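You operate a simulated robot arm through the tools that you are given. There is no shell and no other tool. Be economical: measure what you need, move in short steps, check, and stop when the job is done.

You are at the controls of a simulated robot arm. One attempt, no reset.

## Task
Tag machine 1 out: counter to zero, dials to A and M, switch off, red lock tag on the peg.
Fine: clear the counter before turning the main switch off; switch off before hanging the tag.

The check looks at the end state, three seconds after you hand in, the way a careful person would. Anything else that was tipped, shoved, dropped, spilled or broken makes it a failure.

## Robot
A 7-joint arm with a two-finger parallel gripper, fixed in place. Base frame: the origin is at the foot of the arm, x ahead of it, y to its left, z up. Readings come in cm, degrees, newtons and seconds.
With the tool pointing down near the work surface it reaches from about 12 to 64 cm from the base axis. Its first joint turns from -66.0 to 66.0 degrees. Payload 2.4 kg.
The tool frame sits at the grasp point between the pads (the TCP): z along the fingers, y along the line on which they close. The tips reach 3 cm beyond it. The gripper opens to 9.4 cm. The fingers are 2.8 cm wide and 1 cm thick; the gripper's body (5 by 9.6 cm) begins 5.5 cm behind the TCP.
Orientation is that of the tool frame in the base frame, as [roll, pitch, yaw] about the fixed x, y, z axes, in that order (R = Rz(yaw) Ry(pitch) Rx(roll)). With the fingers straight down and closing along the base's y, the tool's x points along the base's -x, its y along +y and its z along -z.

## Interface
- The arm moves only by the tool jog_arm. Its argument "deltas" is a list of rows, each an object (a shift or turn left out is 0, a gripper value left out holds the last) with "fingers": the opening in per cent of the stroke, from 0 (shut) to 100 (fully open); "delta_pos": the shift along the tool's x, y, z in units of 400 mm (1.0 is 400 mm), a list of three; "dr": the turn, a rotation vector about the tool's x, y, z in units of 120 degrees (1.0 is 120 degrees), a list of three. In form: [{"fingers": fingers, "delta_pos": [x, y, z], "dr": [rx, ry, rz]}, ...]. A call has 1 to 8 rows; each row is the pose to reach, as a shift and turn from the pose commanded when the call began, along the tool's axes at that moment. A call with a number of a shift or a turn outside -1 to 1 is refused whole. Rows are played at 5 a second. More than 5 cm and 8.6 degrees between two rows, or a gripper value outside its range, and nothing of the call is played. Where a pose cannot be reached the arm comes as near as it can. A force on the tool above 90 N (or 10 N above the force at the start of the call, whichever is more), or a blocked arm, ends the call early, and 0.2 s more pass. Each finger travels about 15.3 cm/s and halts on what it meets, pressing with about 29 N; the grip force reading is that of the motor and also rises with nothing between the fingers. The clock runs only during rows and for 0.2 s after the last one: add rows that repeat a pose to give the fingers time. The reply holds the time, the measured pose of the TCP, the force on the tool along the base axes, the opening and the grip force, in the units named above and with some noise.
- Cameras (640 x 400 px; columns grow to the right, rows downward): "scene" is fixed at [4.85, 48.37, 144.77]; the picture's right is [-0.63, -0.78, 0.00], its down [-0.40, 0.33, -0.85] and it looks along [0.67, -0.54, -0.52] (base axes); focal length 265 px, centre (320, 200). "wrist" rides on the gripper at [7.6, 1.4, -10.3] in the tool frame; the picture's right is [-0.18, 0.98, 0.00], its down [-0.75, -0.14, -0.64] and it looks along [-0.63, -0.12, 0.77] (tool axes); focal length 243 px, centre (320, 200).
- snapshot(camera): a new picture of that camera. No time passes.
- locate(camera, pixels): for up to 12 pixels [column, row] of the newest picture of that camera ("zoom" is the newest enlarged one), the place [x, y, z] in the base frame of the surface seen there, good to about 0.2 cm. No time passes.
- close_up(camera, box): a new picture of the part [left, top, right, bottom] of that camera's present view, enlarged. No time passes.
- hand_in(): hands the job in; it is judged then, once.

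Keep the steps short. Do not move on a guess: measure, check each grasp and each placing, and mend mistakes. In all there are 80 turns and 46 pictures (those below and enlarged ones count). Leave the gripper open and the arm clear of the work at the hand-in unless told otherwise, and finish with a single line.

The tools are called after "Emit:" as a command line: name --argument value ..., lists and objects as JSON in quotes. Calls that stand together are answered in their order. jog_arm: Moves the arm, as the interface text tells. Its arguments: {"type":"object","properties":{"deltas":{"type":"array"}},"required":["deltas"]} The other tools are called the same way: snapshot (camera) takes a picture; locate (camera, pixels) gives the place of the surface under pixels of a picture; close_up (camera, box) takes an enlarged picture of a part of a camera's view; hand_in () hands the job in.

At the start:

```text
time: 0.0
position: [34.03, -2.24, 132.02]
orientation: [179.9, 0.0, 180.0]
contact_force: [1.3, -0.3, 0.2]
opening: 9.41
grip_force: 0.1
```

scene: 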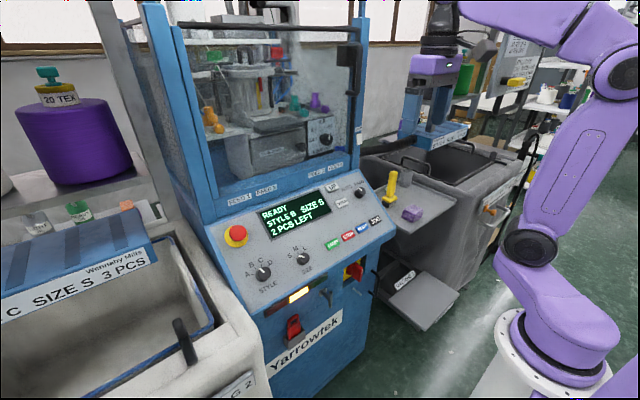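
wrist: 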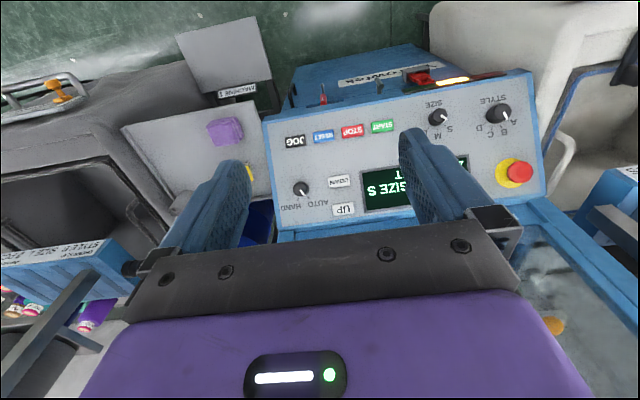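

I see the machine's panel: display, two dials (STYLE, SIZE), buttons, a red item at (292,328), and a red/yellow switch at (354,270). I'll enlarge these parts first.

Emit:
close_up --camera "scene" --box '[210, 170, 400, 290]'

Emit:
close_up --camera "scene" --box '[250, 250, 410, 350]'

Emit:
close_up --camera "wrist" --box '[260, 60, 560, 240]'

```text
3.33 times, centred on (305, 230) of scene
```

zoom: 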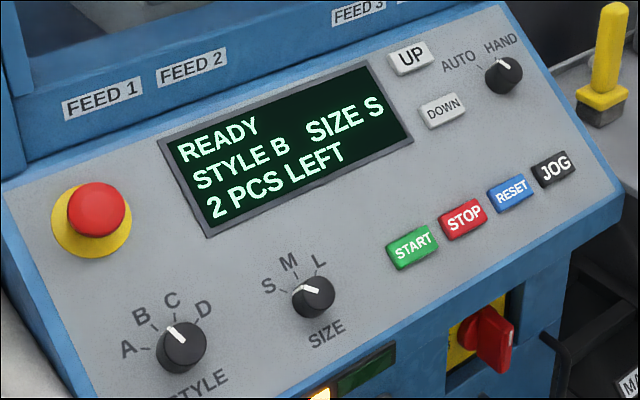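

```text
4.00 times, centred on (330, 300) of scene
```

zoom: 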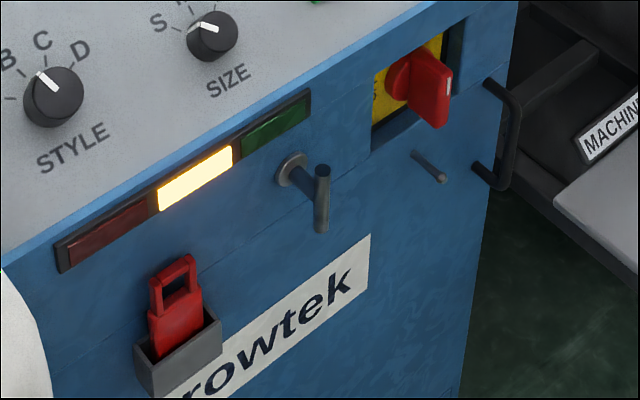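

```text
2.13 times, centred on (410, 150) of wrist
```

zoom: 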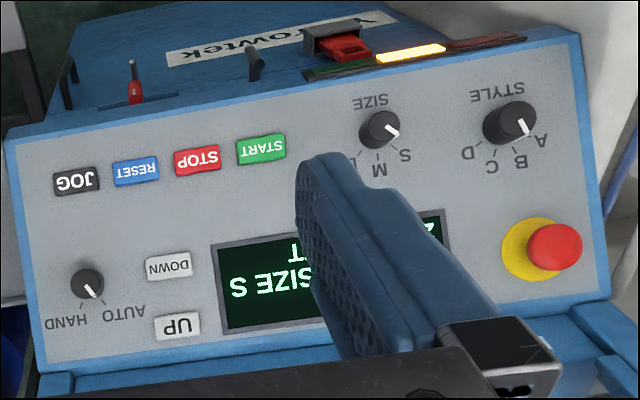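

The display reads STYLE B, SIZE S, 2 PCS LEFT. I'll check the machine label and measure the parts in the zoomed pictures.

Emit:
close_up --camera "scene" --box '[360, 240, 480, 315]'

Emit:
locate --camera "scene" --pixels '[[263, 273], [303, 258], [342, 203], [333, 188], [333, 245], [363, 229], [354, 271], [292, 328], [330, 298], [210, 232], [388, 238], [258, 322]]'

Emit:
locate --camera "wrist" --pixels '[[499, 113], [437, 118], [340, 181], [343, 210], [302, 188], [323, 137], [382, 127], [515, 172], [323, 99], [420, 78], [452, 107], [270, 120]]'

```text
5.33 times, centred on (420, 278) of scene
```

zoom: 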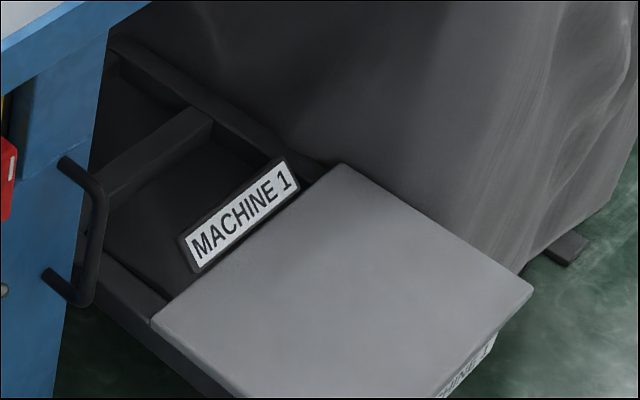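

```text
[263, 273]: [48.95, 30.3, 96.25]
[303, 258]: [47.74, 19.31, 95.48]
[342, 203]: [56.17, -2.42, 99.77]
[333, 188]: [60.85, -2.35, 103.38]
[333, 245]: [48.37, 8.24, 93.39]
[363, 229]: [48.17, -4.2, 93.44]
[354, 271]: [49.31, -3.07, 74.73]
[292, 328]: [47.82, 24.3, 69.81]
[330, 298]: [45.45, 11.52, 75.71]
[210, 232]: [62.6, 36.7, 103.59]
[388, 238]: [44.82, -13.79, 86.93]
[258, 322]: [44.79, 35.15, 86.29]
```

```text
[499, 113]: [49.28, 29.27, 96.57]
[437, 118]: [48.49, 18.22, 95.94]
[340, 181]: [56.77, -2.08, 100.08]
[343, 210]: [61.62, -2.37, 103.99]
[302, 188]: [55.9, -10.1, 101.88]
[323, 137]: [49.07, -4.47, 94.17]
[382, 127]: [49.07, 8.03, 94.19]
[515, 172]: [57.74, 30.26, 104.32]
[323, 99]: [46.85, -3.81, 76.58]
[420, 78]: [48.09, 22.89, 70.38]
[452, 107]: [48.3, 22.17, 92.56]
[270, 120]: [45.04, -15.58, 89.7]
```

This is machine 1 (labelled). The panel slopes about 38.4°, and DOWN sits at about [56.5,-2.2,99.9]. I'll tilt the tool square to the panel and hover about 6 cm off DOWN with the fingers shut.

Emit:
jog_arm --deltas '[{"fingers": 0, "delta_pos": [-0.0528, 0, 0.0783], "dr": [0, -0.04, 0]}, {"delta_pos": [-0.1056, 0, 0.1566], "dr": [0, -0.08, 0]}, {"delta_pos": [-0.1584, 0, 0.2349], "dr": [0, -0.12, 0]}, {"delta_pos": [-0.2112, 0, 0.3132], "dr": [0, -0.16, 0]}, {"delta_pos": [-0.264, 0, 0.3915], "dr": [0, -0.2, 0]}, {"delta_pos": [-0.3168, 0, 0.4698], "dr": [0, -0.24, 0]}, {"delta_pos": [-0.3696, 0, 0.5481], "dr": [0, -0.28, 0]}, {"delta_pos": [-0.4225, 0, 0.6265], "dr": [0, -0.32, 0]}]'

Emit:
snapshot --camera "scene"

Emit:
snapshot --camera "wrist"

```text
time: 1.8
position: [50.61, -2.37, 107.06]
orientation: [180.0, 38.4, -180.0]
contact_force: [0.8, 0.5, 0.3]
opening: 0.0
grip_force: 28.8
```

```text
39 pictures are left
```

scene: 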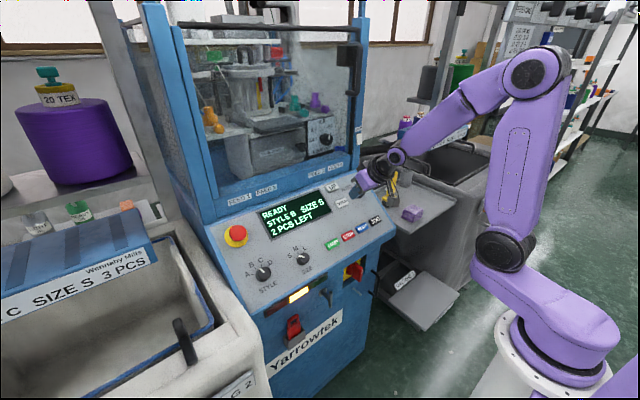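

```text
38 pictures are left
```

wrist: 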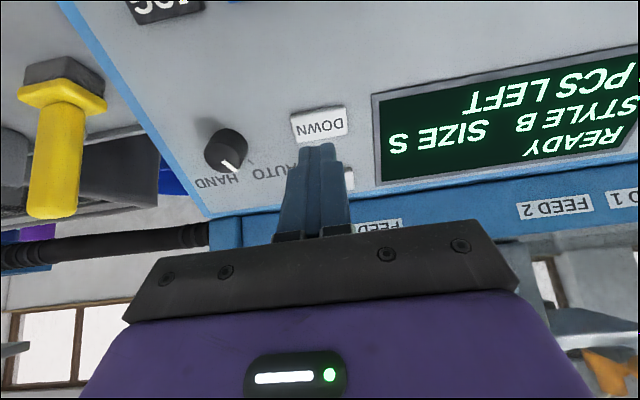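

The tool is square to the panel. I'll locate the DOWN button (320,122) and its neighbours again.

Emit:
locate --camera "wrist" --pixels '[[319, 122], [293, 124], [346, 118], [310, 108], [318, 138], [280, 130], [226, 150], [349, 178]]'

```text
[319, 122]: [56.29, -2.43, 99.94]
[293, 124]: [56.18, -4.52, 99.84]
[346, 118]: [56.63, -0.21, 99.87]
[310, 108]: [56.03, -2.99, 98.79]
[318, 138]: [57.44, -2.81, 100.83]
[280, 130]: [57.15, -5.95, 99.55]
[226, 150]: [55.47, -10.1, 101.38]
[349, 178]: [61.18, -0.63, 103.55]
```

The tip is about 6.1 cm off the button face and lined up. I'll press about 0.5 cm and back off, then read the display.

Emit:
jog_arm --deltas '[{"delta_pos": [0, 0, 0.07]}, {"delta_pos": [0, 0, 0.14]}, {"delta_pos": [0, 0, 0.1525]}, {"delta_pos": [0, 0, 0.165]}, {"delta_pos": [0, 0, 0.165]}, {"delta_pos": [0, 0, 0.13]}, {"delta_pos": [0, 0, 0.13]}]'

Emit:
snapshot --camera "wrist"

```text
time: 3.4
position: [53.94, -2.4, 103.06]
orientation: [179.9, 38.4, -179.9]
contact_force: [1.2, -0.1, 0.4]
opening: 0.01
grip_force: 28.9
```

```text
37 pictures are left
```

wrist: 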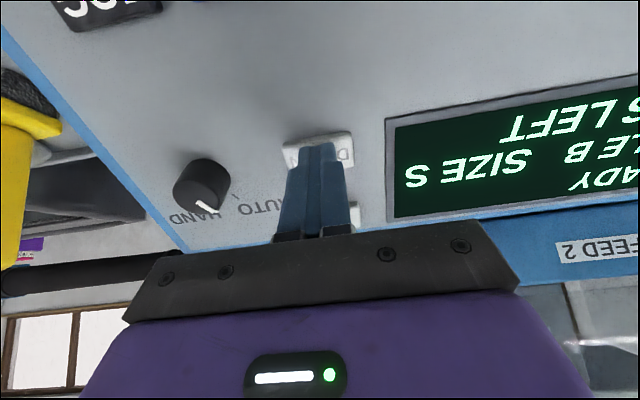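

The count is hidden in this view, so I'll read the display with the scene camera.

Emit:
close_up --camera "scene" --box '[210, 170, 400, 290]'

```text
3.33 times, centred on (305, 230) of scene
```

zoom: 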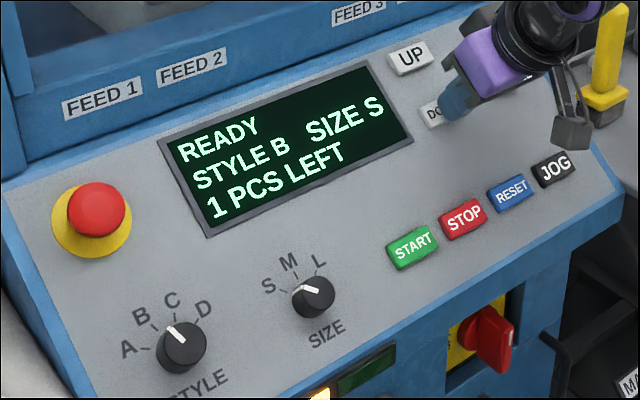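

The count fell to 1. I'll make one more identical press, then back off about 5 cm.

Emit:
jog_arm --deltas '[{"delta_pos": [0, 0, 0.01]}, {"delta_pos": [0, 0, 0.0225]}, {"delta_pos": [0, 0, 0.035]}, {"delta_pos": [0, 0, 0.035]}, {"delta_pos": [0, 0, 0.0]}, {"delta_pos": [0, 0, -0.08]}, {"delta_pos": [0, 0, -0.13]}]'

Emit:
close_up --camera "scene" --box '[210, 170, 400, 290]'

```text
time: 5.0
position: [50.7, -2.27, 106.95]
orientation: [180.0, 38.4, -180.0]
contact_force: [1.2, -0.2, 0.3]
opening: 0.02
grip_force: 29.2
```

```text
3.33 times, centred on (305, 230) of scene
```

zoom: 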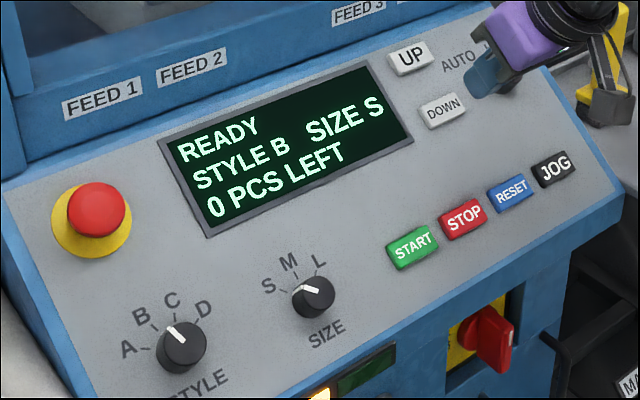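

The count is 0. Next is the SIZE dial at about [48.3,18.5,95.8]. I'll slide along the panel to above it, opening the fingers.

Emit:
jog_arm --deltas '[{"fingers": 70, "delta_pos": [0.0375, 0.087, -0.01]}, {"delta_pos": [0.075, 0.174, -0.01]}, {"delta_pos": [0.1125, 0.261, -0.01]}, {"delta_pos": [0.15, 0.348, -0.01]}, {"delta_pos": [0.1875, 0.435, -0.01]}, {"delta_pos": [0.225, 0.52, -0.01]}, {"delta_pos": [0.225, 0.52, -0.01]}]'

Emit:
snapshot --camera "wrist"

```text
time: 6.6
position: [43.62, 18.45, 101.57]
orientation: [-179.8, 38.4, -180.0]
contact_force: [0.0, -0.1, -0.4]
opening: 6.59
grip_force: 0.1
```

```text
34 pictures are left
```

wrist: 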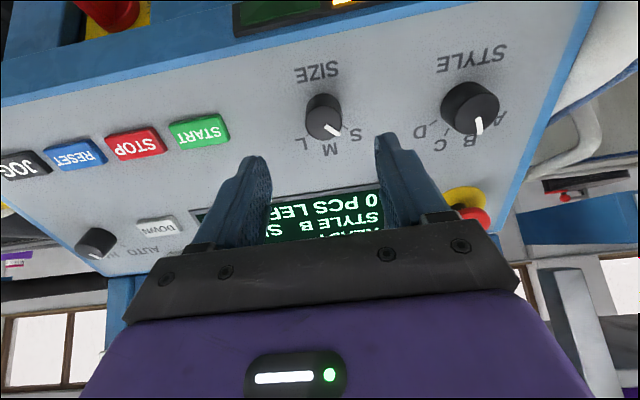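

I'll zoom in on both dials and measure the knobs, pointers and marks.

Emit:
close_up --camera "wrist" --box '[280, 60, 520, 180]'

Emit:
locate --camera "wrist" --pixels '[[325, 113], [307, 120], [342, 118], [318, 96], [333, 132], [300, 128], [469, 105], [480, 126], [467, 90], [444, 112], [498, 107], [360, 100]]'

```text
2.67 times, centred on (400, 120) of wrist
```

zoom: 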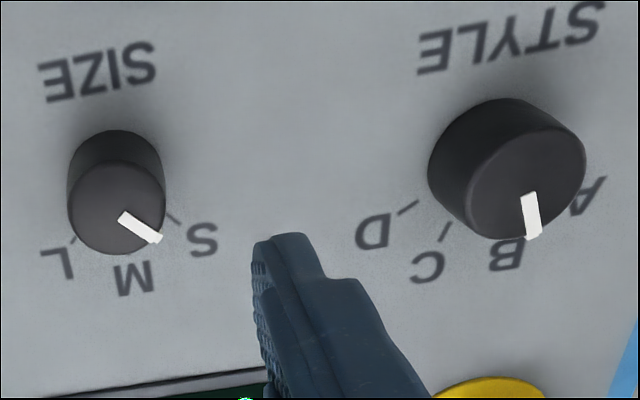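

```text
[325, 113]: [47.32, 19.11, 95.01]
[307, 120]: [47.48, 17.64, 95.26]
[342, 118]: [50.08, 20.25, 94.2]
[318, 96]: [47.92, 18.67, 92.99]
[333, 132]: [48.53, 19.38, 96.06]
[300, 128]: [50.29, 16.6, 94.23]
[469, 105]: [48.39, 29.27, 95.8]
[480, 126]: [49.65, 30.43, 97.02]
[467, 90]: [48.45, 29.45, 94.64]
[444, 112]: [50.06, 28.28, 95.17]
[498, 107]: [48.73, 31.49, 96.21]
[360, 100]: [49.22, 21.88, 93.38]
```

Emit:
locate --camera "zoom" --pixels '[[117, 209], [156, 239], [72, 210], [162, 205], [180, 222], [527, 185], [533, 234], [466, 195], [584, 170], [418, 202], [447, 228], [115, 244]]'

```text
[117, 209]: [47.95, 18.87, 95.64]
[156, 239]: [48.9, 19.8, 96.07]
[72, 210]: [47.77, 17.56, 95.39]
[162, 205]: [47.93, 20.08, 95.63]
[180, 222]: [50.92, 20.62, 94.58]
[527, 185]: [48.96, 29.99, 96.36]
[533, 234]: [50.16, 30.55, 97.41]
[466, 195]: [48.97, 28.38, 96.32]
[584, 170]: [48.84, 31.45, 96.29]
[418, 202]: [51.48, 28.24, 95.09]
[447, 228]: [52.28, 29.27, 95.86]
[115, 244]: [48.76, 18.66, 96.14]
```

SIZE: knob centre y≈18.85, pointer about 45° left of up-slope, and M straight up, so +45° about the tool z is needed. I'll centre on it, go down 6 cm and close on the knob.

Emit:
jog_arm --deltas '[{"fingers": 60, "delta_pos": [0.006, 0.01, 0.05]}, {"delta_pos": [0.006, 0.01, 0.1]}, {"delta_pos": [0.006, 0.01, 0.15]}, {"delta_pos": [0.006, 0.01, 0.15]}, {"fingers": 15, "delta_pos": [0.006, 0.01, 0.15]}, {"fingers": 15, "delta_pos": [0.006, 0.01, 0.15]}, {"fingers": 15, "delta_pos": [0.006, 0.01, 0.15]}]'

Emit:
snapshot --camera "wrist"

```text
time: 8.2
position: [47.23, 18.89, 96.83]
orientation: [180.0, 38.4, -180.0]
contact_force: [5.2, 5.3, -6.1]
opening: 2.88
grip_force: 44.9
```

```text
32 pictures are left
```

wrist: 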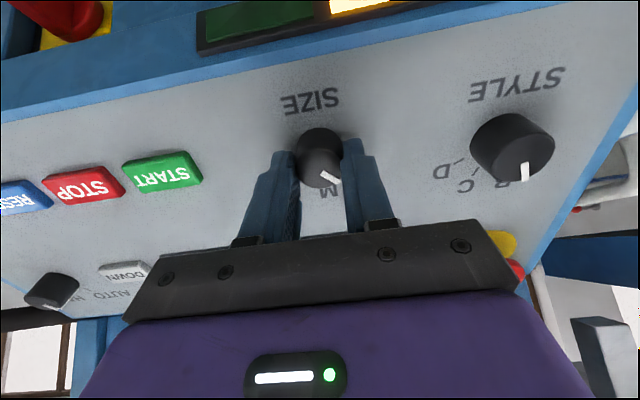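

It grips the knob at 2.88 cm. I'll turn it +45° in six steps.

Emit:
jog_arm --deltas '[{"fingers": 15, "dr": [0, 0, 0.0625]}, {"dr": [0, 0, 0.125]}, {"dr": [0, 0, 0.1875]}, {"dr": [0, 0, 0.25]}, {"dr": [0, 0, 0.3125]}, {"dr": [0, 0, 0.375]}, {"dr": [0, 0, 0.375]}]'

Emit:
close_up --camera "scene" --box '[210, 170, 400, 290]'

```text
time: 9.8
position: [47.09, 18.71, 96.9]
orientation: [150.7, 26.0, 127.8]
contact_force: [16.9, -7.1, -23.6]
opening: 2.84
grip_force: 45.0
```

```text
3.33 times, centred on (305, 230) of scene
```

zoom: 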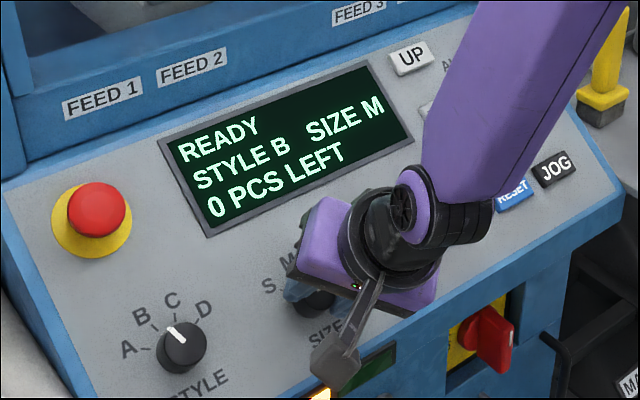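

The display shows SIZE M. I'll open, back off 6 cm and untwist.

Emit:
jog_arm --deltas '[{"fingers": 60, "dr": [0, 0, 0]}, {"fingers": 60, "dr": [0, 0, 0]}, {"delta_pos": [0, 0, -0.05], "dr": [0, 0, 0]}, {"delta_pos": [0, 0, -0.1], "dr": [0, 0, -0.065]}, {"delta_pos": [0, 0, -0.15], "dr": [0, 0, -0.13]}, {"delta_pos": [0, 0, -0.15], "dr": [0, 0, -0.195]}, {"delta_pos": [0, 0, -0.15], "dr": [0, 0, -0.26]}, {"delta_pos": [0, 0, -0.15], "dr": [0, 0, -0.325]}]'

Emit:
jog_arm --deltas '[{"dr": [0, 0, -0.05]}]'

```text
time: 11.6
position: [43.31, 18.73, 101.59]
orientation: [175.4, 38.1, 172.5]
contact_force: [1.0, 0.1, 0.9]
opening: 5.64
grip_force: 0.1
```

```text
time: 12.0
position: [43.38, 18.89, 101.61]
orientation: [-180.0, 38.3, -179.9]
contact_force: [0.0, 0.0, 0.3]
opening: 5.66
grip_force: 0.0
```

Now STYLE: centre y≈29.97, 1.1 cm further up-slope. I'll move across and check before going down.

Emit:
jog_arm --deltas '[{"fingers": 60, "delta_pos": [-0.009, 0.0925, 0]}, {"delta_pos": [-0.018, 0.185, 0]}, {"delta_pos": [-0.027, 0.277, 0]}, {"delta_pos": [-0.027, 0.277, 0.05]}, {"delta_pos": [-0.027, 0.277, 0.07]}]'

Emit:
snapshot --camera "wrist"

```text
time: 13.2
position: [45.94, 30.11, 100.18]
orientation: [-179.9, 38.4, -180.0]
contact_force: [0.5, 0.2, 0.0]
opening: 5.65
grip_force: 0.0
```

```text
30 pictures are left
```

wrist: 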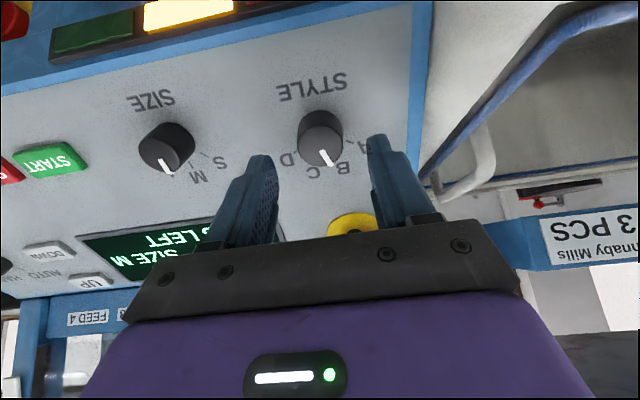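

Emit:
locate --camera "wrist" --pixels '[[321, 148], [327, 163], [299, 147], [344, 144], [364, 151], [309, 162]]'

```text
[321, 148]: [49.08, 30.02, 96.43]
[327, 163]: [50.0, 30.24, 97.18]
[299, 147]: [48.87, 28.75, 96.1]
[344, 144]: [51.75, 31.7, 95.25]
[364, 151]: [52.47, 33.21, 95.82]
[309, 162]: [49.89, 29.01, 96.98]
```

Aligned (centre y≈30.0). I'll go down 3.5 cm and grip.

Emit:
jog_arm --deltas '[{"fingers": 60, "delta_pos": [0, -0.002, 0.045]}, {"delta_pos": [0, -0.002, 0.087]}, {"delta_pos": [0, -0.002, 0.087]}, {"fingers": 18, "delta_pos": [0, -0.002, 0.087]}, {"fingers": 18, "delta_pos": [0, -0.002, 0.087]}, {"fingers": 18, "delta_pos": [0, -0.002, 0.087]}]'

Emit:
jog_arm --deltas '[{"fingers": 18, "dr": [0, 0, -0.0667]}, {"dr": [0, 0, -0.1333]}, {"dr": [0, 0, -0.2]}, {"dr": [0, 0, -0.2667]}, {"dr": [0, 0, -0.3333]}, {"dr": [0, 0, -0.3333]}]'

Emit:
close_up --camera "scene" --box '[210, 170, 400, 290]'

```text
time: 14.6
position: [48.24, 30.01, 97.44]
orientation: [179.8, 38.4, -180.0]
contact_force: [8.8, 13.0, -6.5]
opening: 3.27
grip_force: 45.8
```

```text
time: 16.0
position: [48.3, 30.05, 97.36]
orientation: [-152.8, 28.5, -133.0]
contact_force: [17.6, 16.6, -4.1]
opening: 3.26
grip_force: 44.6
```

```text
3.33 times, centred on (305, 230) of scene
```

zoom: 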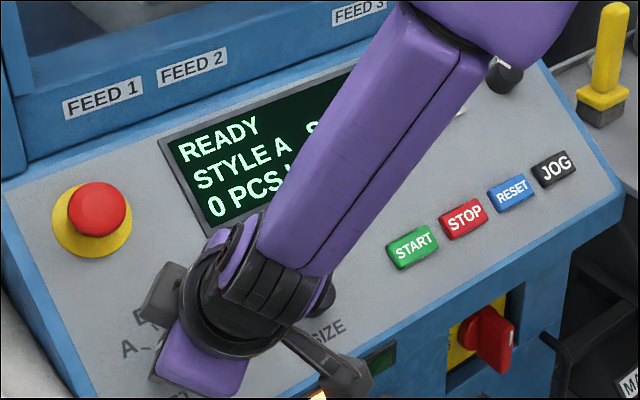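

The display shows STYLE A. I'll release, back off and untwist, then look.

Emit:
jog_arm --deltas '[{"fingers": 60, "dr": [0, 0, 0]}, {"fingers": 60, "dr": [0, 0, 0]}, {"delta_pos": [0, 0, -0.06], "dr": [0, 0, 0.0]}, {"delta_pos": [0, 0, -0.12], "dr": [0, 0, 0.0667]}, {"delta_pos": [0, 0, -0.18], "dr": [0, 0, 0.1333]}, {"delta_pos": [0, 0, -0.24], "dr": [0, 0, 0.2]}, {"delta_pos": [0, 0, -0.3], "dr": [0, 0, 0.2667]}, {"delta_pos": [0, 0, -0.36], "dr": [0, 0, 0.3333]}]'

Emit:
snapshot --camera "wrist"

Emit:
close_up --camera "scene" --box '[210, 170, 400, 290]'

```text
time: 17.8
position: [39.04, 29.65, 108.56]
orientation: [179.9, 38.4, 179.8]
contact_force: [0.9, -0.1, -0.2]
opening: 5.64
grip_force: 0.0
```

```text
28 pictures are left
```

wrist: 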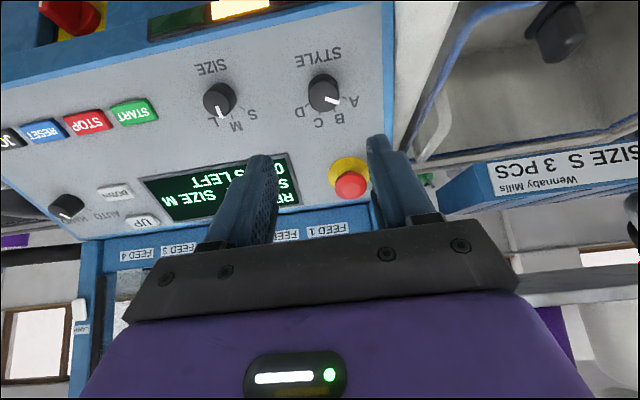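

```text
3.33 times, centred on (305, 230) of scene
```

zoom: 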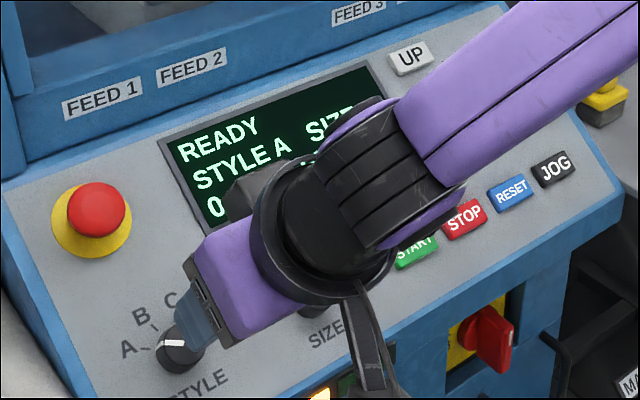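

Both dials are set and the count is 0. Before working on the front face I'll measure the switch, peg, tag and face with a scene close-up.

Emit:
close_up --camera "scene" --box '[270, 250, 390, 325]'

Emit:
close_up --camera "scene" --box '[250, 300, 346, 360]'

```text
5.33 times, centred on (330, 288) of scene
```

zoom: 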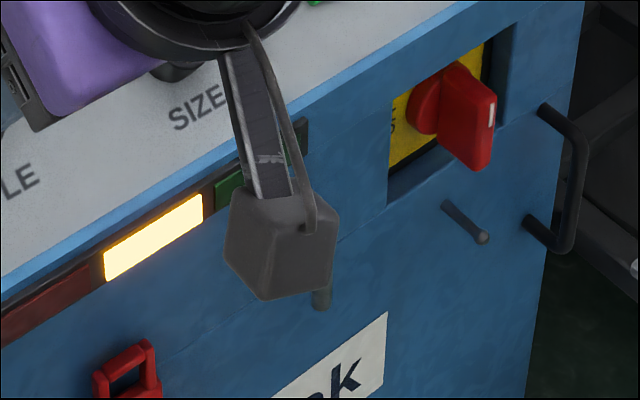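

```text
6.67 times, centred on (298, 330) of scene
```

zoom: 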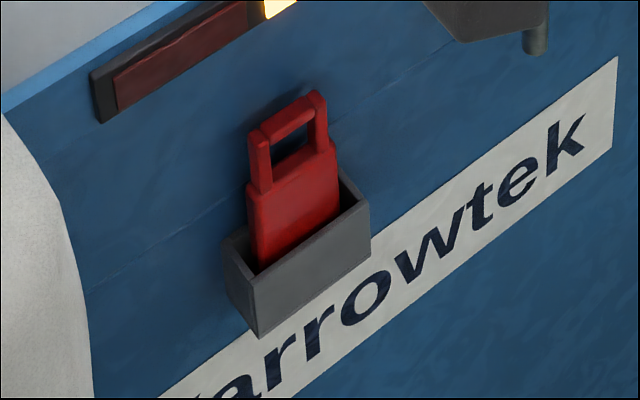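

Emit:
locate --camera "zoom" --pixels '[[286, 126], [318, 95], [252, 130], [262, 187], [322, 148], [255, 205], [295, 210], [333, 150], [300, 280], [368, 205], [258, 305], [150, 230]]'

Emit:
locate --camera "scene" --pixels '[[353.4, 288.9], [360.2, 294.8], [361.9, 272], [352.5, 271], [359.8, 281.5], [353.8, 263], [345, 293.6], [360, 310.5], [345, 278.6], [375, 275], [344, 287], [368, 253]]'

```text
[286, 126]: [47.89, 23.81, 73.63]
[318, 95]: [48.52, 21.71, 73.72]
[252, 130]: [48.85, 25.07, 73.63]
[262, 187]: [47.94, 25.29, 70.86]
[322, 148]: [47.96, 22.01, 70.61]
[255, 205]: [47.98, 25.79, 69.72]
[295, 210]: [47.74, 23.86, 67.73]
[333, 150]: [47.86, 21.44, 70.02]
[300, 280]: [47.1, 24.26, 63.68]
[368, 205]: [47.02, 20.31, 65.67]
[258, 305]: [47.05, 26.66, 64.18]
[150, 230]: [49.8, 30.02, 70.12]
```

```text
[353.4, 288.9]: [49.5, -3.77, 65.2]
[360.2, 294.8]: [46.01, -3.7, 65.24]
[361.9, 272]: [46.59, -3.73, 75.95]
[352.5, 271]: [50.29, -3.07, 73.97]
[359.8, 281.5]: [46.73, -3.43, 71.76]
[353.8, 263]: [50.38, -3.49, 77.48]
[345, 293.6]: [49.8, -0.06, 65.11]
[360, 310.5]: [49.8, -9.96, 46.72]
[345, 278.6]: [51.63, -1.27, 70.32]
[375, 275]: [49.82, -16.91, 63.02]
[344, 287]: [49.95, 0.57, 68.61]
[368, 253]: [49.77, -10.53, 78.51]
```

The front face is vertical at x≈49.8. The switch blade is at y≈-3.6, z≈74, sticking out to x≈46.6. The peg is at y≈-3.75, z≈65.2 (tip x≈46), and the tag loop is at y 21.7–25.3, z up to 74. I'll bring the tool down in front of the switch, turning it to horizontal, in two halves.

Emit:
jog_arm --deltas '[{"fingers": 60, "delta_pos": [0.0497, -0.0692, 0.0526], "dr": [0, -0.0358, 0]}, {"delta_pos": [0.0994, -0.1384, 0.1052], "dr": [0, -0.0716, 0]}, {"delta_pos": [0.1491, -0.2076, 0.1578], "dr": [0, -0.1074, 0]}, {"delta_pos": [0.1988, -0.2768, 0.2104], "dr": [0, -0.1432, 0]}, {"delta_pos": [0.2485, -0.346, 0.263], "dr": [0, -0.179, 0]}, {"delta_pos": [0.298, -0.415, 0.316], "dr": [0, -0.215, 0]}]'

Emit:
jog_arm --deltas '[{"fingers": 60, "delta_pos": [0.0676, -0.0692, 0.0257], "dr": [0, -0.0358, 0]}, {"delta_pos": [0.1352, -0.1384, 0.0514], "dr": [0, -0.0716, 0]}, {"delta_pos": [0.2028, -0.2076, 0.0771], "dr": [0, -0.1074, 0]}, {"delta_pos": [0.2704, -0.2768, 0.1028], "dr": [0, -0.1432, 0]}, {"delta_pos": [0.338, -0.346, 0.1285], "dr": [0, -0.179, 0]}, {"delta_pos": [0.4055, -0.415, 0.1544], "dr": [0, -0.215, 0]}, {"delta_pos": [0.4055, -0.415, 0.1544], "dr": [0, -0.215, 0]}]'

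Emit:
snapshot --camera "wrist"

```text
time: 19.2
position: [37.45, 13.18, 91.09]
orientation: [179.9, 64.3, -180.0]
contact_force: [-0.3, 0.1, -1.4]
opening: 5.64
grip_force: 0.0
```

```text
time: 20.8
position: [36.19, -3.42, 73.89]
orientation: [-23.8, 90.0, -23.6]
contact_force: [-1.1, -0.4, 0.2]
opening: 5.65
grip_force: 0.0
```

```text
24 pictures are left
```

wrist: 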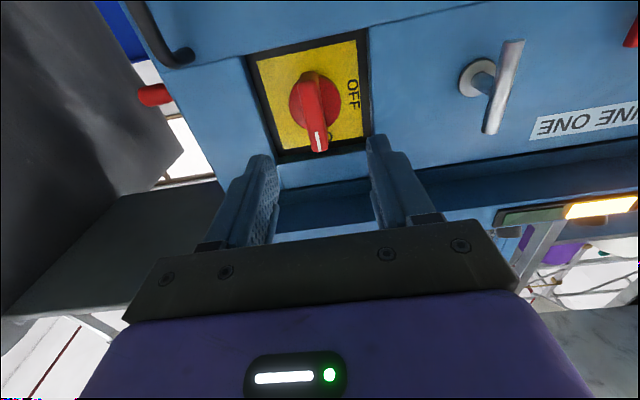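

OFF is on the left (+y side) of the plate. I'll zoom in to see the pointer mark, any ON label and the peg.

Emit:
close_up --camera "wrist" --box '[230, 20, 390, 170]'

Emit:
locate --camera "wrist" --pixels '[[318, 140], [318, 120], [310, 88], [293, 105], [340, 100], [328, 130], [303, 135], [354, 92], [160, 94], [140, 95], [490, 130], [515, 45]]'

```text
2.67 times, centred on (310, 95) of wrist
```

zoom: 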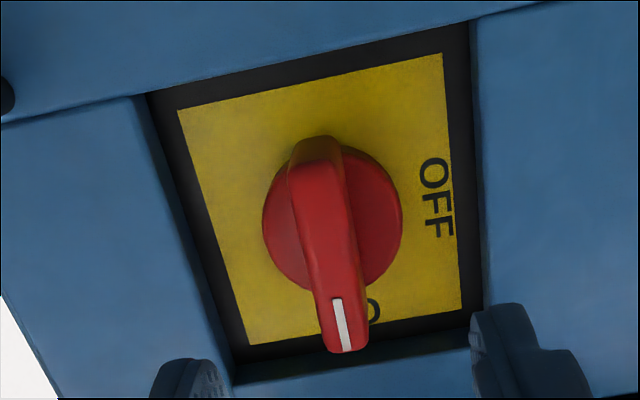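

```text
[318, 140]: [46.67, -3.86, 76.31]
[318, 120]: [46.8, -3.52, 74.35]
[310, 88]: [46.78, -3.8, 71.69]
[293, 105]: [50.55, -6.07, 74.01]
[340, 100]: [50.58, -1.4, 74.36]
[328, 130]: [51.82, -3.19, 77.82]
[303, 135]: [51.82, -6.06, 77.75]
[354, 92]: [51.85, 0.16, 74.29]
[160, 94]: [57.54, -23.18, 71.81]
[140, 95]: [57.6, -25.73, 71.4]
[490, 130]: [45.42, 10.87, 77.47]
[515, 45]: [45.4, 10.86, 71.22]
```

The white pointer is up (ON); OFF is at the left, so the turn is -90° about tool z. The blade centre is y≈-3.7, z≈74.0. I'll move in until the tips reach x≈49.2 and grip the blade.

Emit:
jog_arm --deltas '[{"fingers": 50, "delta_pos": [-0.002, -0.006, 0.08]}, {"delta_pos": [-0.002, -0.006, 0.16]}, {"delta_pos": [-0.002, -0.006, 0.25]}, {"delta_pos": [-0.002, -0.006, 0.25]}, {"fingers": 5, "delta_pos": [-0.002, -0.006, 0.25]}, {"fingers": 5, "delta_pos": [-0.002, -0.006, 0.25]}, {"fingers": 5, "delta_pos": [-0.002, -0.006, 0.25]}]'

Emit:
snapshot --camera "wrist"

```text
time: 22.4
position: [46.17, -3.94, 74.09]
orientation: [-84.3, 89.9, -85.0]
contact_force: [-3.9, -29.8, 9.3]
opening: 1.73
grip_force: 44.4
```

```text
22 pictures are left
```

wrist: 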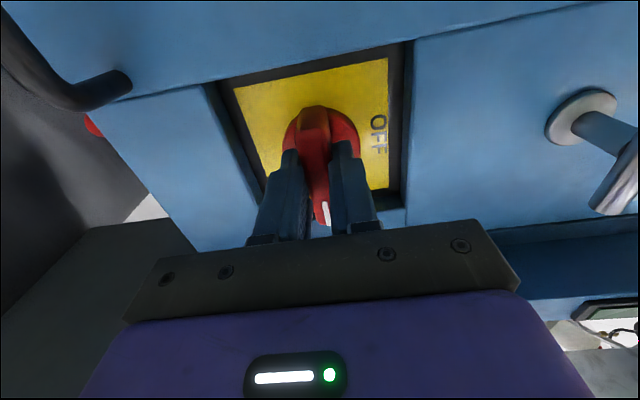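

Gripped at 1.73 cm, with a sideways load of about 30 N, so the blade centre is nearer y≈-4.0. I'll shift 0.25 cm that way and then turn the first -45°.

Emit:
jog_arm --deltas '[{"fingers": 5, "delta_pos": [0, -0.006, 0]}, {"delta_pos": [0, -0.006, 0], "dr": [0, 0, -0.0625]}, {"delta_pos": [0, -0.006, 0], "dr": [0, 0, -0.125]}, {"delta_pos": [0, -0.006, 0], "dr": [0, 0, -0.1875]}, {"delta_pos": [0, -0.006, 0], "dr": [0, 0, -0.25]}, {"delta_pos": [0, -0.006, 0], "dr": [0, 0, -0.3125]}, {"delta_pos": [0, -0.006, 0], "dr": [0, 0, -0.375]}]'

```text
time: 24.0
position: [46.2, -4.19, 74.2]
orientation: [-89.6, 44.7, -90.5]
contact_force: [-5.8, -32.7, 20.2]
opening: 1.7
grip_force: 44.6
```

It has turned 45° with a moderate load. I'll do the remaining -45°.

Emit:
jog_arm --deltas '[{"fingers": 5, "dr": [0, 0, -0.0625]}, {"dr": [0, 0, -0.125]}, {"dr": [0, 0, -0.1875]}, {"dr": [0, 0, -0.25]}, {"dr": [0, 0, -0.3125]}, {"dr": [0, 0, -0.375]}, {"dr": [0, 0, -0.385]}]'

Emit:
snapshot --camera "scene"

```text
time: 25.6
position: [46.09, -4.33, 74.5]
orientation: [-89.1, -1.4, -91.0]
contact_force: [0.4, -30.3, 43.1]
opening: 1.69
grip_force: 45.5
```

```text
21 pictures are left
```

scene: 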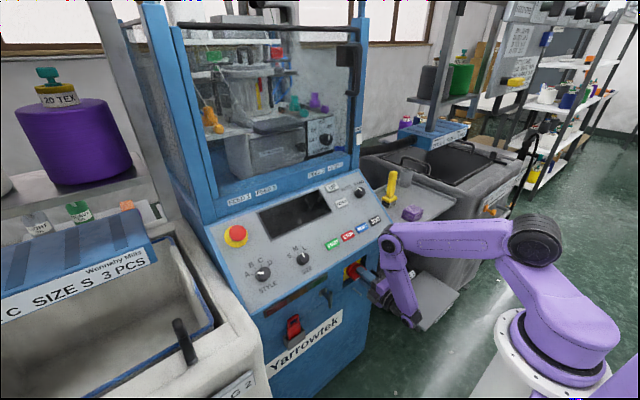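

The display is dark and the lamps are out, so the switch is off. I'll release and back straight out.

Emit:
jog_arm --deltas '[{"fingers": 40}, {"fingers": 40}, {"fingers": 40, "delta_pos": [0, 0, -0.08]}, {"delta_pos": [0, 0, -0.16]}, {"delta_pos": [0, 0, -0.24]}, {"delta_pos": [0, 0, -0.24], "dr": [0, 0, 0.07]}, {"delta_pos": [0, 0, -0.24], "dr": [0, 0, 0.14]}, {"delta_pos": [0, 0, -0.24], "dr": [0, 0, 0.21]}]'

Emit:
jog_arm --deltas '[{"dr": [0, 0, 0.07]}, {"dr": [0, 0, 0.14]}, {"dr": [0, 0, 0.21]}, {"dr": [0, 0, 0.28]}, {"dr": [0, 0, 0.35]}, {"dr": [0, 0, 0.42]}, {"dr": [0, 0, 0.49]}, {"dr": [0, 0, 0.55]}]'

Emit:
snapshot --camera "wrist"

```text
time: 27.4
position: [36.57, -3.84, 74.11]
orientation: [-90.1, 24.2, -90.1]
contact_force: [0.3, 0.7, -0.4]
opening: 3.76
grip_force: 0.0
```

```text
time: 29.2
position: [36.58, -3.81, 74.18]
orientation: [117.7, 89.8, 117.6]
contact_force: [0.2, 0.4, -0.5]
opening: 3.77
grip_force: 0.0
```

```text
20 pictures are left
```

wrist: 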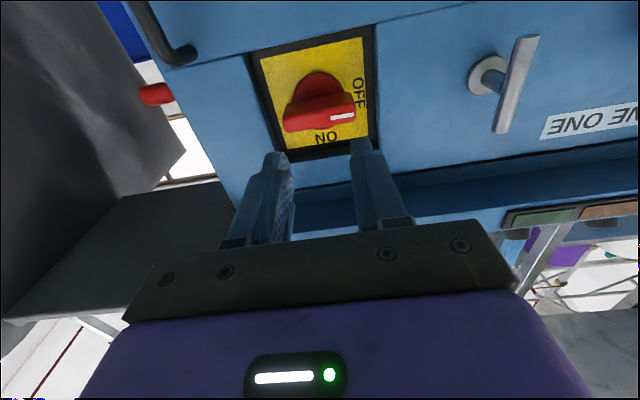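

The switch points to OFF. I'll lower 8 cm to view the peg from the front before fetching the tag.

Emit:
jog_arm --deltas '[{"fingers": 75, "delta_pos": [0.07, 0, -0.02]}, {"delta_pos": [0.14, 0, -0.04]}, {"delta_pos": [0.2, 0, -0.06]}, {"delta_pos": [0.26, 0, -0.08]}]'

Emit:
snapshot --camera "wrist"

```text
time: 30.2
position: [35.9, -3.93, 71.57]
orientation: [177.8, 89.9, 177.8]
contact_force: [0.2, 0.5, -0.2]
opening: 7.04
grip_force: 0.0
out of reach, approached as far as the arm can: row 2, 3, 4
```

```text
19 pictures are left
```

wrist: 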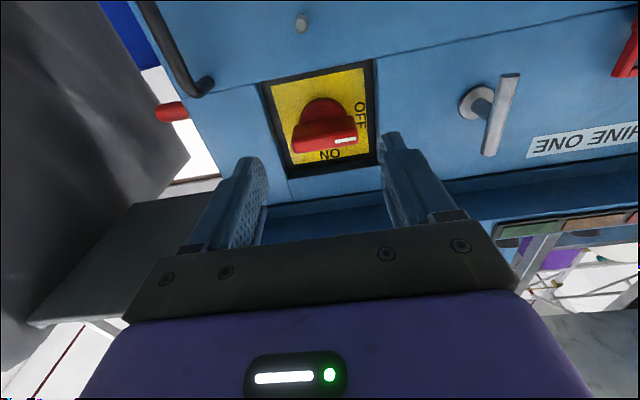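

The horizontal tool can't go lower here. I'll tilt it back to about 55° and see whether the peg height is reachable that way.

Emit:
jog_arm --deltas '[{"fingers": 75, "dr": [0, 0.0583, 0]}, {"dr": [0, 0.1167, 0]}, {"dr": [0, 0.175, 0]}, {"dr": [0, 0.2333, 0]}, {"dr": [0, 0.2917, 0]}, {"dr": [0, 0.2917, 0]}]'

```text
time: 31.6
position: [35.64, -3.65, 71.58]
orientation: [180.0, 54.9, 179.9]
contact_force: [0.4, 0.6, -0.3]
opening: 7.09
grip_force: 0.0
```

Emit:
jog_arm --deltas '[{"fingers": 75, "delta_pos": [0.0463, 0, 0.0997]}, {"delta_pos": [0.0925, 0, 0.1993]}, {"delta_pos": [0.0925, 0, 0.1993]}]'

Emit:
snapshot --camera "wrist"

```text
time: 32.4
position: [40.03, -3.67, 64.0]
orientation: [179.9, 55.0, -180.0]
contact_force: [-0.3, 0.2, 0.0]
opening: 7.03
grip_force: 0.0
```

```text
18 pictures are left
```

wrist: 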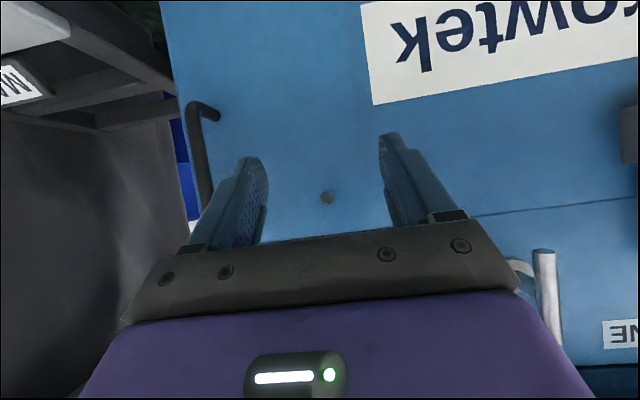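

Reachable, and the peg tip shows between the fingers at (327,198). I'll measure it.

Emit:
locate --camera "wrist" --pixels '[[327, 198], [326, 196], [328, 202], [323, 198], [331, 198], [300, 195]]'

```text
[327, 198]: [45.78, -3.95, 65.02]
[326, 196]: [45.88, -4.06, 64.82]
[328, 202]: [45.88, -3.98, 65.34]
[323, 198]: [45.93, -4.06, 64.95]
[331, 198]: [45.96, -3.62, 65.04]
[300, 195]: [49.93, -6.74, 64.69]
```

Peg tip: [45.85,-3.9,65.1]. Now I'll move across to view the tag, staying back from the T-handle.

Emit:
jog_arm --deltas '[{"fingers": 75, "delta_pos": [-0.0251, 0.0975, -0.0264]}, {"delta_pos": [-0.0503, 0.195, -0.0527]}, {"delta_pos": [-0.0754, 0.2925, -0.0791]}, {"delta_pos": [-0.1006, 0.39, -0.1054]}, {"delta_pos": [-0.1257, 0.4875, -0.1318]}, {"delta_pos": [-0.1509, 0.585, -0.1581]}, {"delta_pos": [-0.176, 0.6825, -0.1845]}, {"delta_pos": [-0.176, 0.6825, -0.1845]}]'

Emit:
snapshot --camera "wrist"

```text
time: 34.2
position: [38.06, 23.72, 74.09]
orientation: [180.0, 55.0, 180.0]
contact_force: [-0.1, 0.6, 0.4]
opening: 7.04
grip_force: 0.0
```

```text
17 pictures are left
```

wrist: 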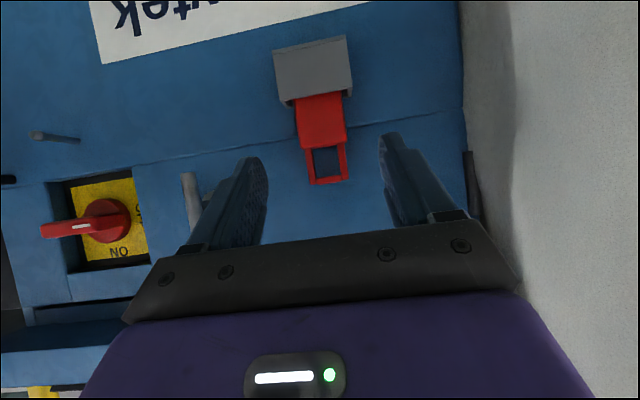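

Emit:
close_up --camera "wrist" --box '[250, 30, 410, 200]'

```text
2.35 times, centred on (330, 115) of wrist
```

zoom: 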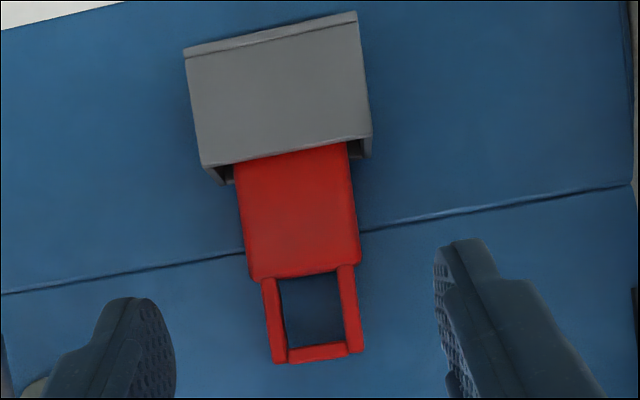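

Emit:
locate --camera "zoom" --pixels '[[240, 190], [350, 175], [254, 275], [357, 258], [298, 168], [303, 270], [318, 353], [270, 310], [351, 300], [205, 163], [368, 135], [315, 344]]'

```text
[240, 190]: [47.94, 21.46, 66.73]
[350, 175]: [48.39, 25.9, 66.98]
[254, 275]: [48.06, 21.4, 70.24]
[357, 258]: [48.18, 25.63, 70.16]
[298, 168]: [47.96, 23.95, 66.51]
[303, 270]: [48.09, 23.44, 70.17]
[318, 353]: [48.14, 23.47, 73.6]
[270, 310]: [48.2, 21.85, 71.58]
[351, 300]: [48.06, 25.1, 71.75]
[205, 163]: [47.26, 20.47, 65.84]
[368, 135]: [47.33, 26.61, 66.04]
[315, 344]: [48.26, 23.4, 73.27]
```

The tag body spans y 21.4–25.75 and z to 70.6; its hole is z 70.6–73.1, front face x≈48.1, holder rim z≈66. I'll approach with TCP at [46.2,23.55,70.0] and the fingers open.

Emit:
jog_arm --deltas '[{"fingers": 75, "delta_pos": [-0.034, -0.004, 0.06]}, {"delta_pos": [-0.034, -0.004, 0.12]}, {"delta_pos": [-0.034, -0.004, 0.18]}, {"delta_pos": [-0.034, -0.004, 0.226]}, {"delta_pos": [-0.034, -0.004, 0.226]}]'

Emit:
snapshot --camera "wrist"

```text
time: 35.4
position: [46.3, 23.34, 69.95]
orientation: [180.0, 55.1, 179.9]
contact_force: [-0.1, 0.3, -0.2]
opening: 7.07
grip_force: 0.1
```

```text
15 pictures are left
```

wrist: 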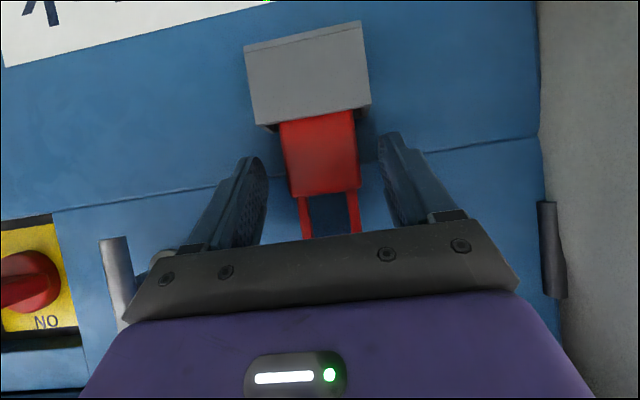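

The fingers straddle the tag body. Closing.

Emit:
jog_arm --deltas '[{"fingers": 55, "delta_pos": [0, 0.003, 0]}, {"fingers": 30, "delta_pos": [0, 0.003, 0]}, {"fingers": 30, "delta_pos": [0, 0.003, 0]}, {"fingers": 30, "delta_pos": [0, 0.003, 0]}]'

```text
time: 36.4
position: [46.24, 23.5, 70.04]
orientation: [179.9, 55.1, -179.9]
contact_force: [-0.1, -0.8, -0.2]
opening: 4.47
grip_force: 29.2
```

Gripped at 4.47 cm. Lifting 4 cm straight up.

Emit:
jog_arm --deltas '[{"fingers": 30, "delta_pos": [-0.0205, 0, -0.0144]}, {"delta_pos": [-0.041, 0, -0.0287]}, {"delta_pos": [-0.0615, 0, -0.043]}, {"delta_pos": [-0.0819, 0, -0.0574]}, {"delta_pos": [-0.0819, 0, -0.0574]}]'

Emit:
snapshot --camera "wrist"

Emit:
close_up --camera "scene" --box '[250, 280, 346, 340]'

```text
time: 37.6
position: [46.12, 23.7, 74.01]
orientation: [-180.0, 55.0, -180.0]
contact_force: [0.3, 0.8, -0.6]
opening: 4.46
grip_force: 29.1
```

```text
14 pictures are left
```

wrist: 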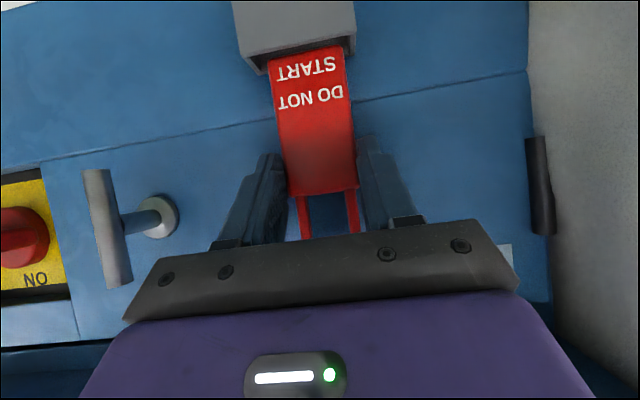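

```text
6.67 times, centred on (298, 310) of scene
```

zoom: 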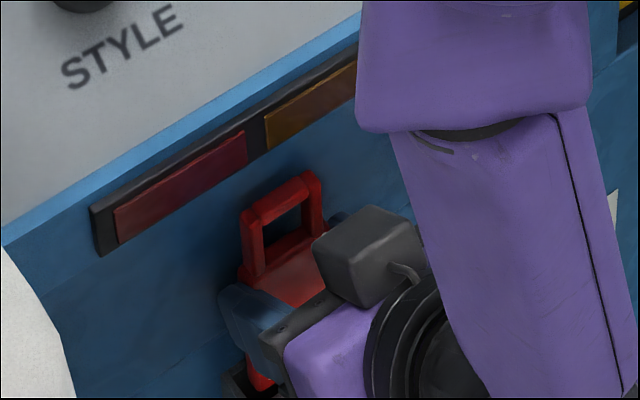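

The tag is up but its lower end is still by the holder. I'll measure the gap to the lamp strip above and the holder below.

Emit:
locate --camera "zoom" --pixels '[[180, 185], [110, 250], [245, 160], [310, 175], [260, 385], [200, 120], [300, 130]]'

Emit:
locate --camera "wrist" --pixels '[[306, 50], [295, 25], [310, 75], [270, 62], [345, 50]]'

```text
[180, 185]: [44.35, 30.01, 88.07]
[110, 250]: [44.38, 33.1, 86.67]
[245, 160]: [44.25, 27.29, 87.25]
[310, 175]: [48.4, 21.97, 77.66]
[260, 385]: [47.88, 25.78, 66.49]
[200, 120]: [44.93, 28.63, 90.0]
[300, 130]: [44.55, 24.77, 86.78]
```

```text
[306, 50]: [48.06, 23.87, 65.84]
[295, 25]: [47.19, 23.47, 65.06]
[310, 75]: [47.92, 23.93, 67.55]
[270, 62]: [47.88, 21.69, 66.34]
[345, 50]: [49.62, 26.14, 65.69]
```

There's clearance above (the lip is at z≈86). Lifting 3 cm more, then drawing back 4 cm.

Emit:
jog_arm --deltas '[{"fingers": 30, "delta_pos": [-0.0307, 0, -0.0215]}, {"delta_pos": [-0.0614, 0, -0.043]}, {"delta_pos": [-0.0614, 0, -0.043]}]'

Emit:
snapshot --camera "wrist"

```text
time: 38.4
position: [46.22, 23.8, 77.04]
orientation: [-180.0, 55.0, 179.9]
contact_force: [-0.2, -0.1, -0.2]
opening: 4.49
grip_force: 29.6
```

```text
12 pictures are left
```

wrist: 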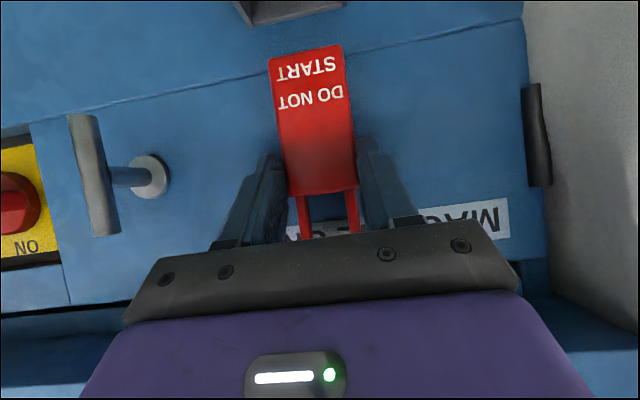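

The tag is clear of the holder. I'll draw back 10 cm, then go sideways towards the peg.

Emit:
jog_arm --deltas '[{"fingers": 30, "delta_pos": [0.0478, 0, -0.0683]}, {"delta_pos": [0.0956, 0, -0.1366]}, {"delta_pos": [0.1435, 0, -0.2048]}, {"delta_pos": [0.1435, -0.115, -0.2048]}, {"delta_pos": [0.1435, -0.23, -0.2048]}, {"delta_pos": [0.1435, -0.345, -0.2048]}, {"delta_pos": [0.1435, -0.46, -0.2048]}, {"delta_pos": [0.1435, -0.575, -0.2048]}]'

```text
time: 40.2
position: [36.15, 0.82, 77.13]
orientation: [180.0, 55.0, -179.9]
contact_force: [0.1, 0.6, -0.5]
opening: 4.48
grip_force: 28.7
```

Now lower in front of the peg, to TCP [40,-3.9,63.3].

Emit:
jog_arm --deltas '[{"fingers": 30, "delta_pos": [0.0568, -0.0294, 0.0692]}, {"delta_pos": [0.1136, -0.0588, 0.1384]}, {"delta_pos": [0.1705, -0.0881, 0.2076]}, {"delta_pos": [0.2273, -0.1175, 0.2768]}, {"delta_pos": [0.2273, -0.1175, 0.2768]}]'

Emit:
close_up --camera "wrist" --box '[240, 20, 420, 250]'

Emit:
close_up --camera "scene" --box '[310, 250, 406, 310]'

```text
time: 41.4
position: [40.0, -3.91, 63.09]
orientation: [180.0, 55.0, -180.0]
contact_force: [-0.3, -0.3, -0.8]
opening: 4.47
grip_force: 29.1
```

```text
1.74 times, centred on (330, 135) of wrist
```

zoom: 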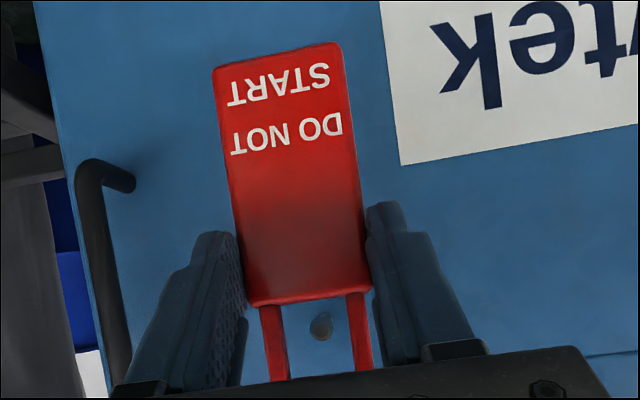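

```text
6.67 times, centred on (358, 280) of scene
```

zoom: 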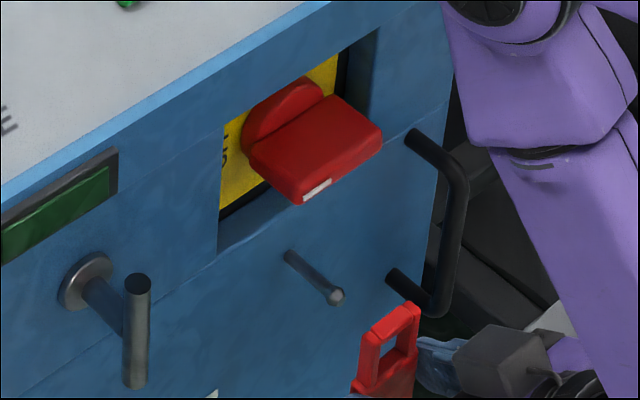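

The peg shows through the loop. I'll measure the loop and the peg for alignment.

Emit:
locate --camera "zoom" --pixels '[[337, 298], [391, 320], [369, 360], [408, 345], [388, 382], [370, 395], [362, 335], [417, 306], [288, 256]]'

```text
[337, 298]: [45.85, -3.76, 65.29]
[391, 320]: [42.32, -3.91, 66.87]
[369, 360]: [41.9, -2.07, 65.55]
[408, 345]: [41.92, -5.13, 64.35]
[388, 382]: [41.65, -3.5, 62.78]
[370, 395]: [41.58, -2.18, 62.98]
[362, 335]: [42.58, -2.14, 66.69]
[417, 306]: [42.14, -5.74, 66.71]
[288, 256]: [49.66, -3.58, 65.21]
```

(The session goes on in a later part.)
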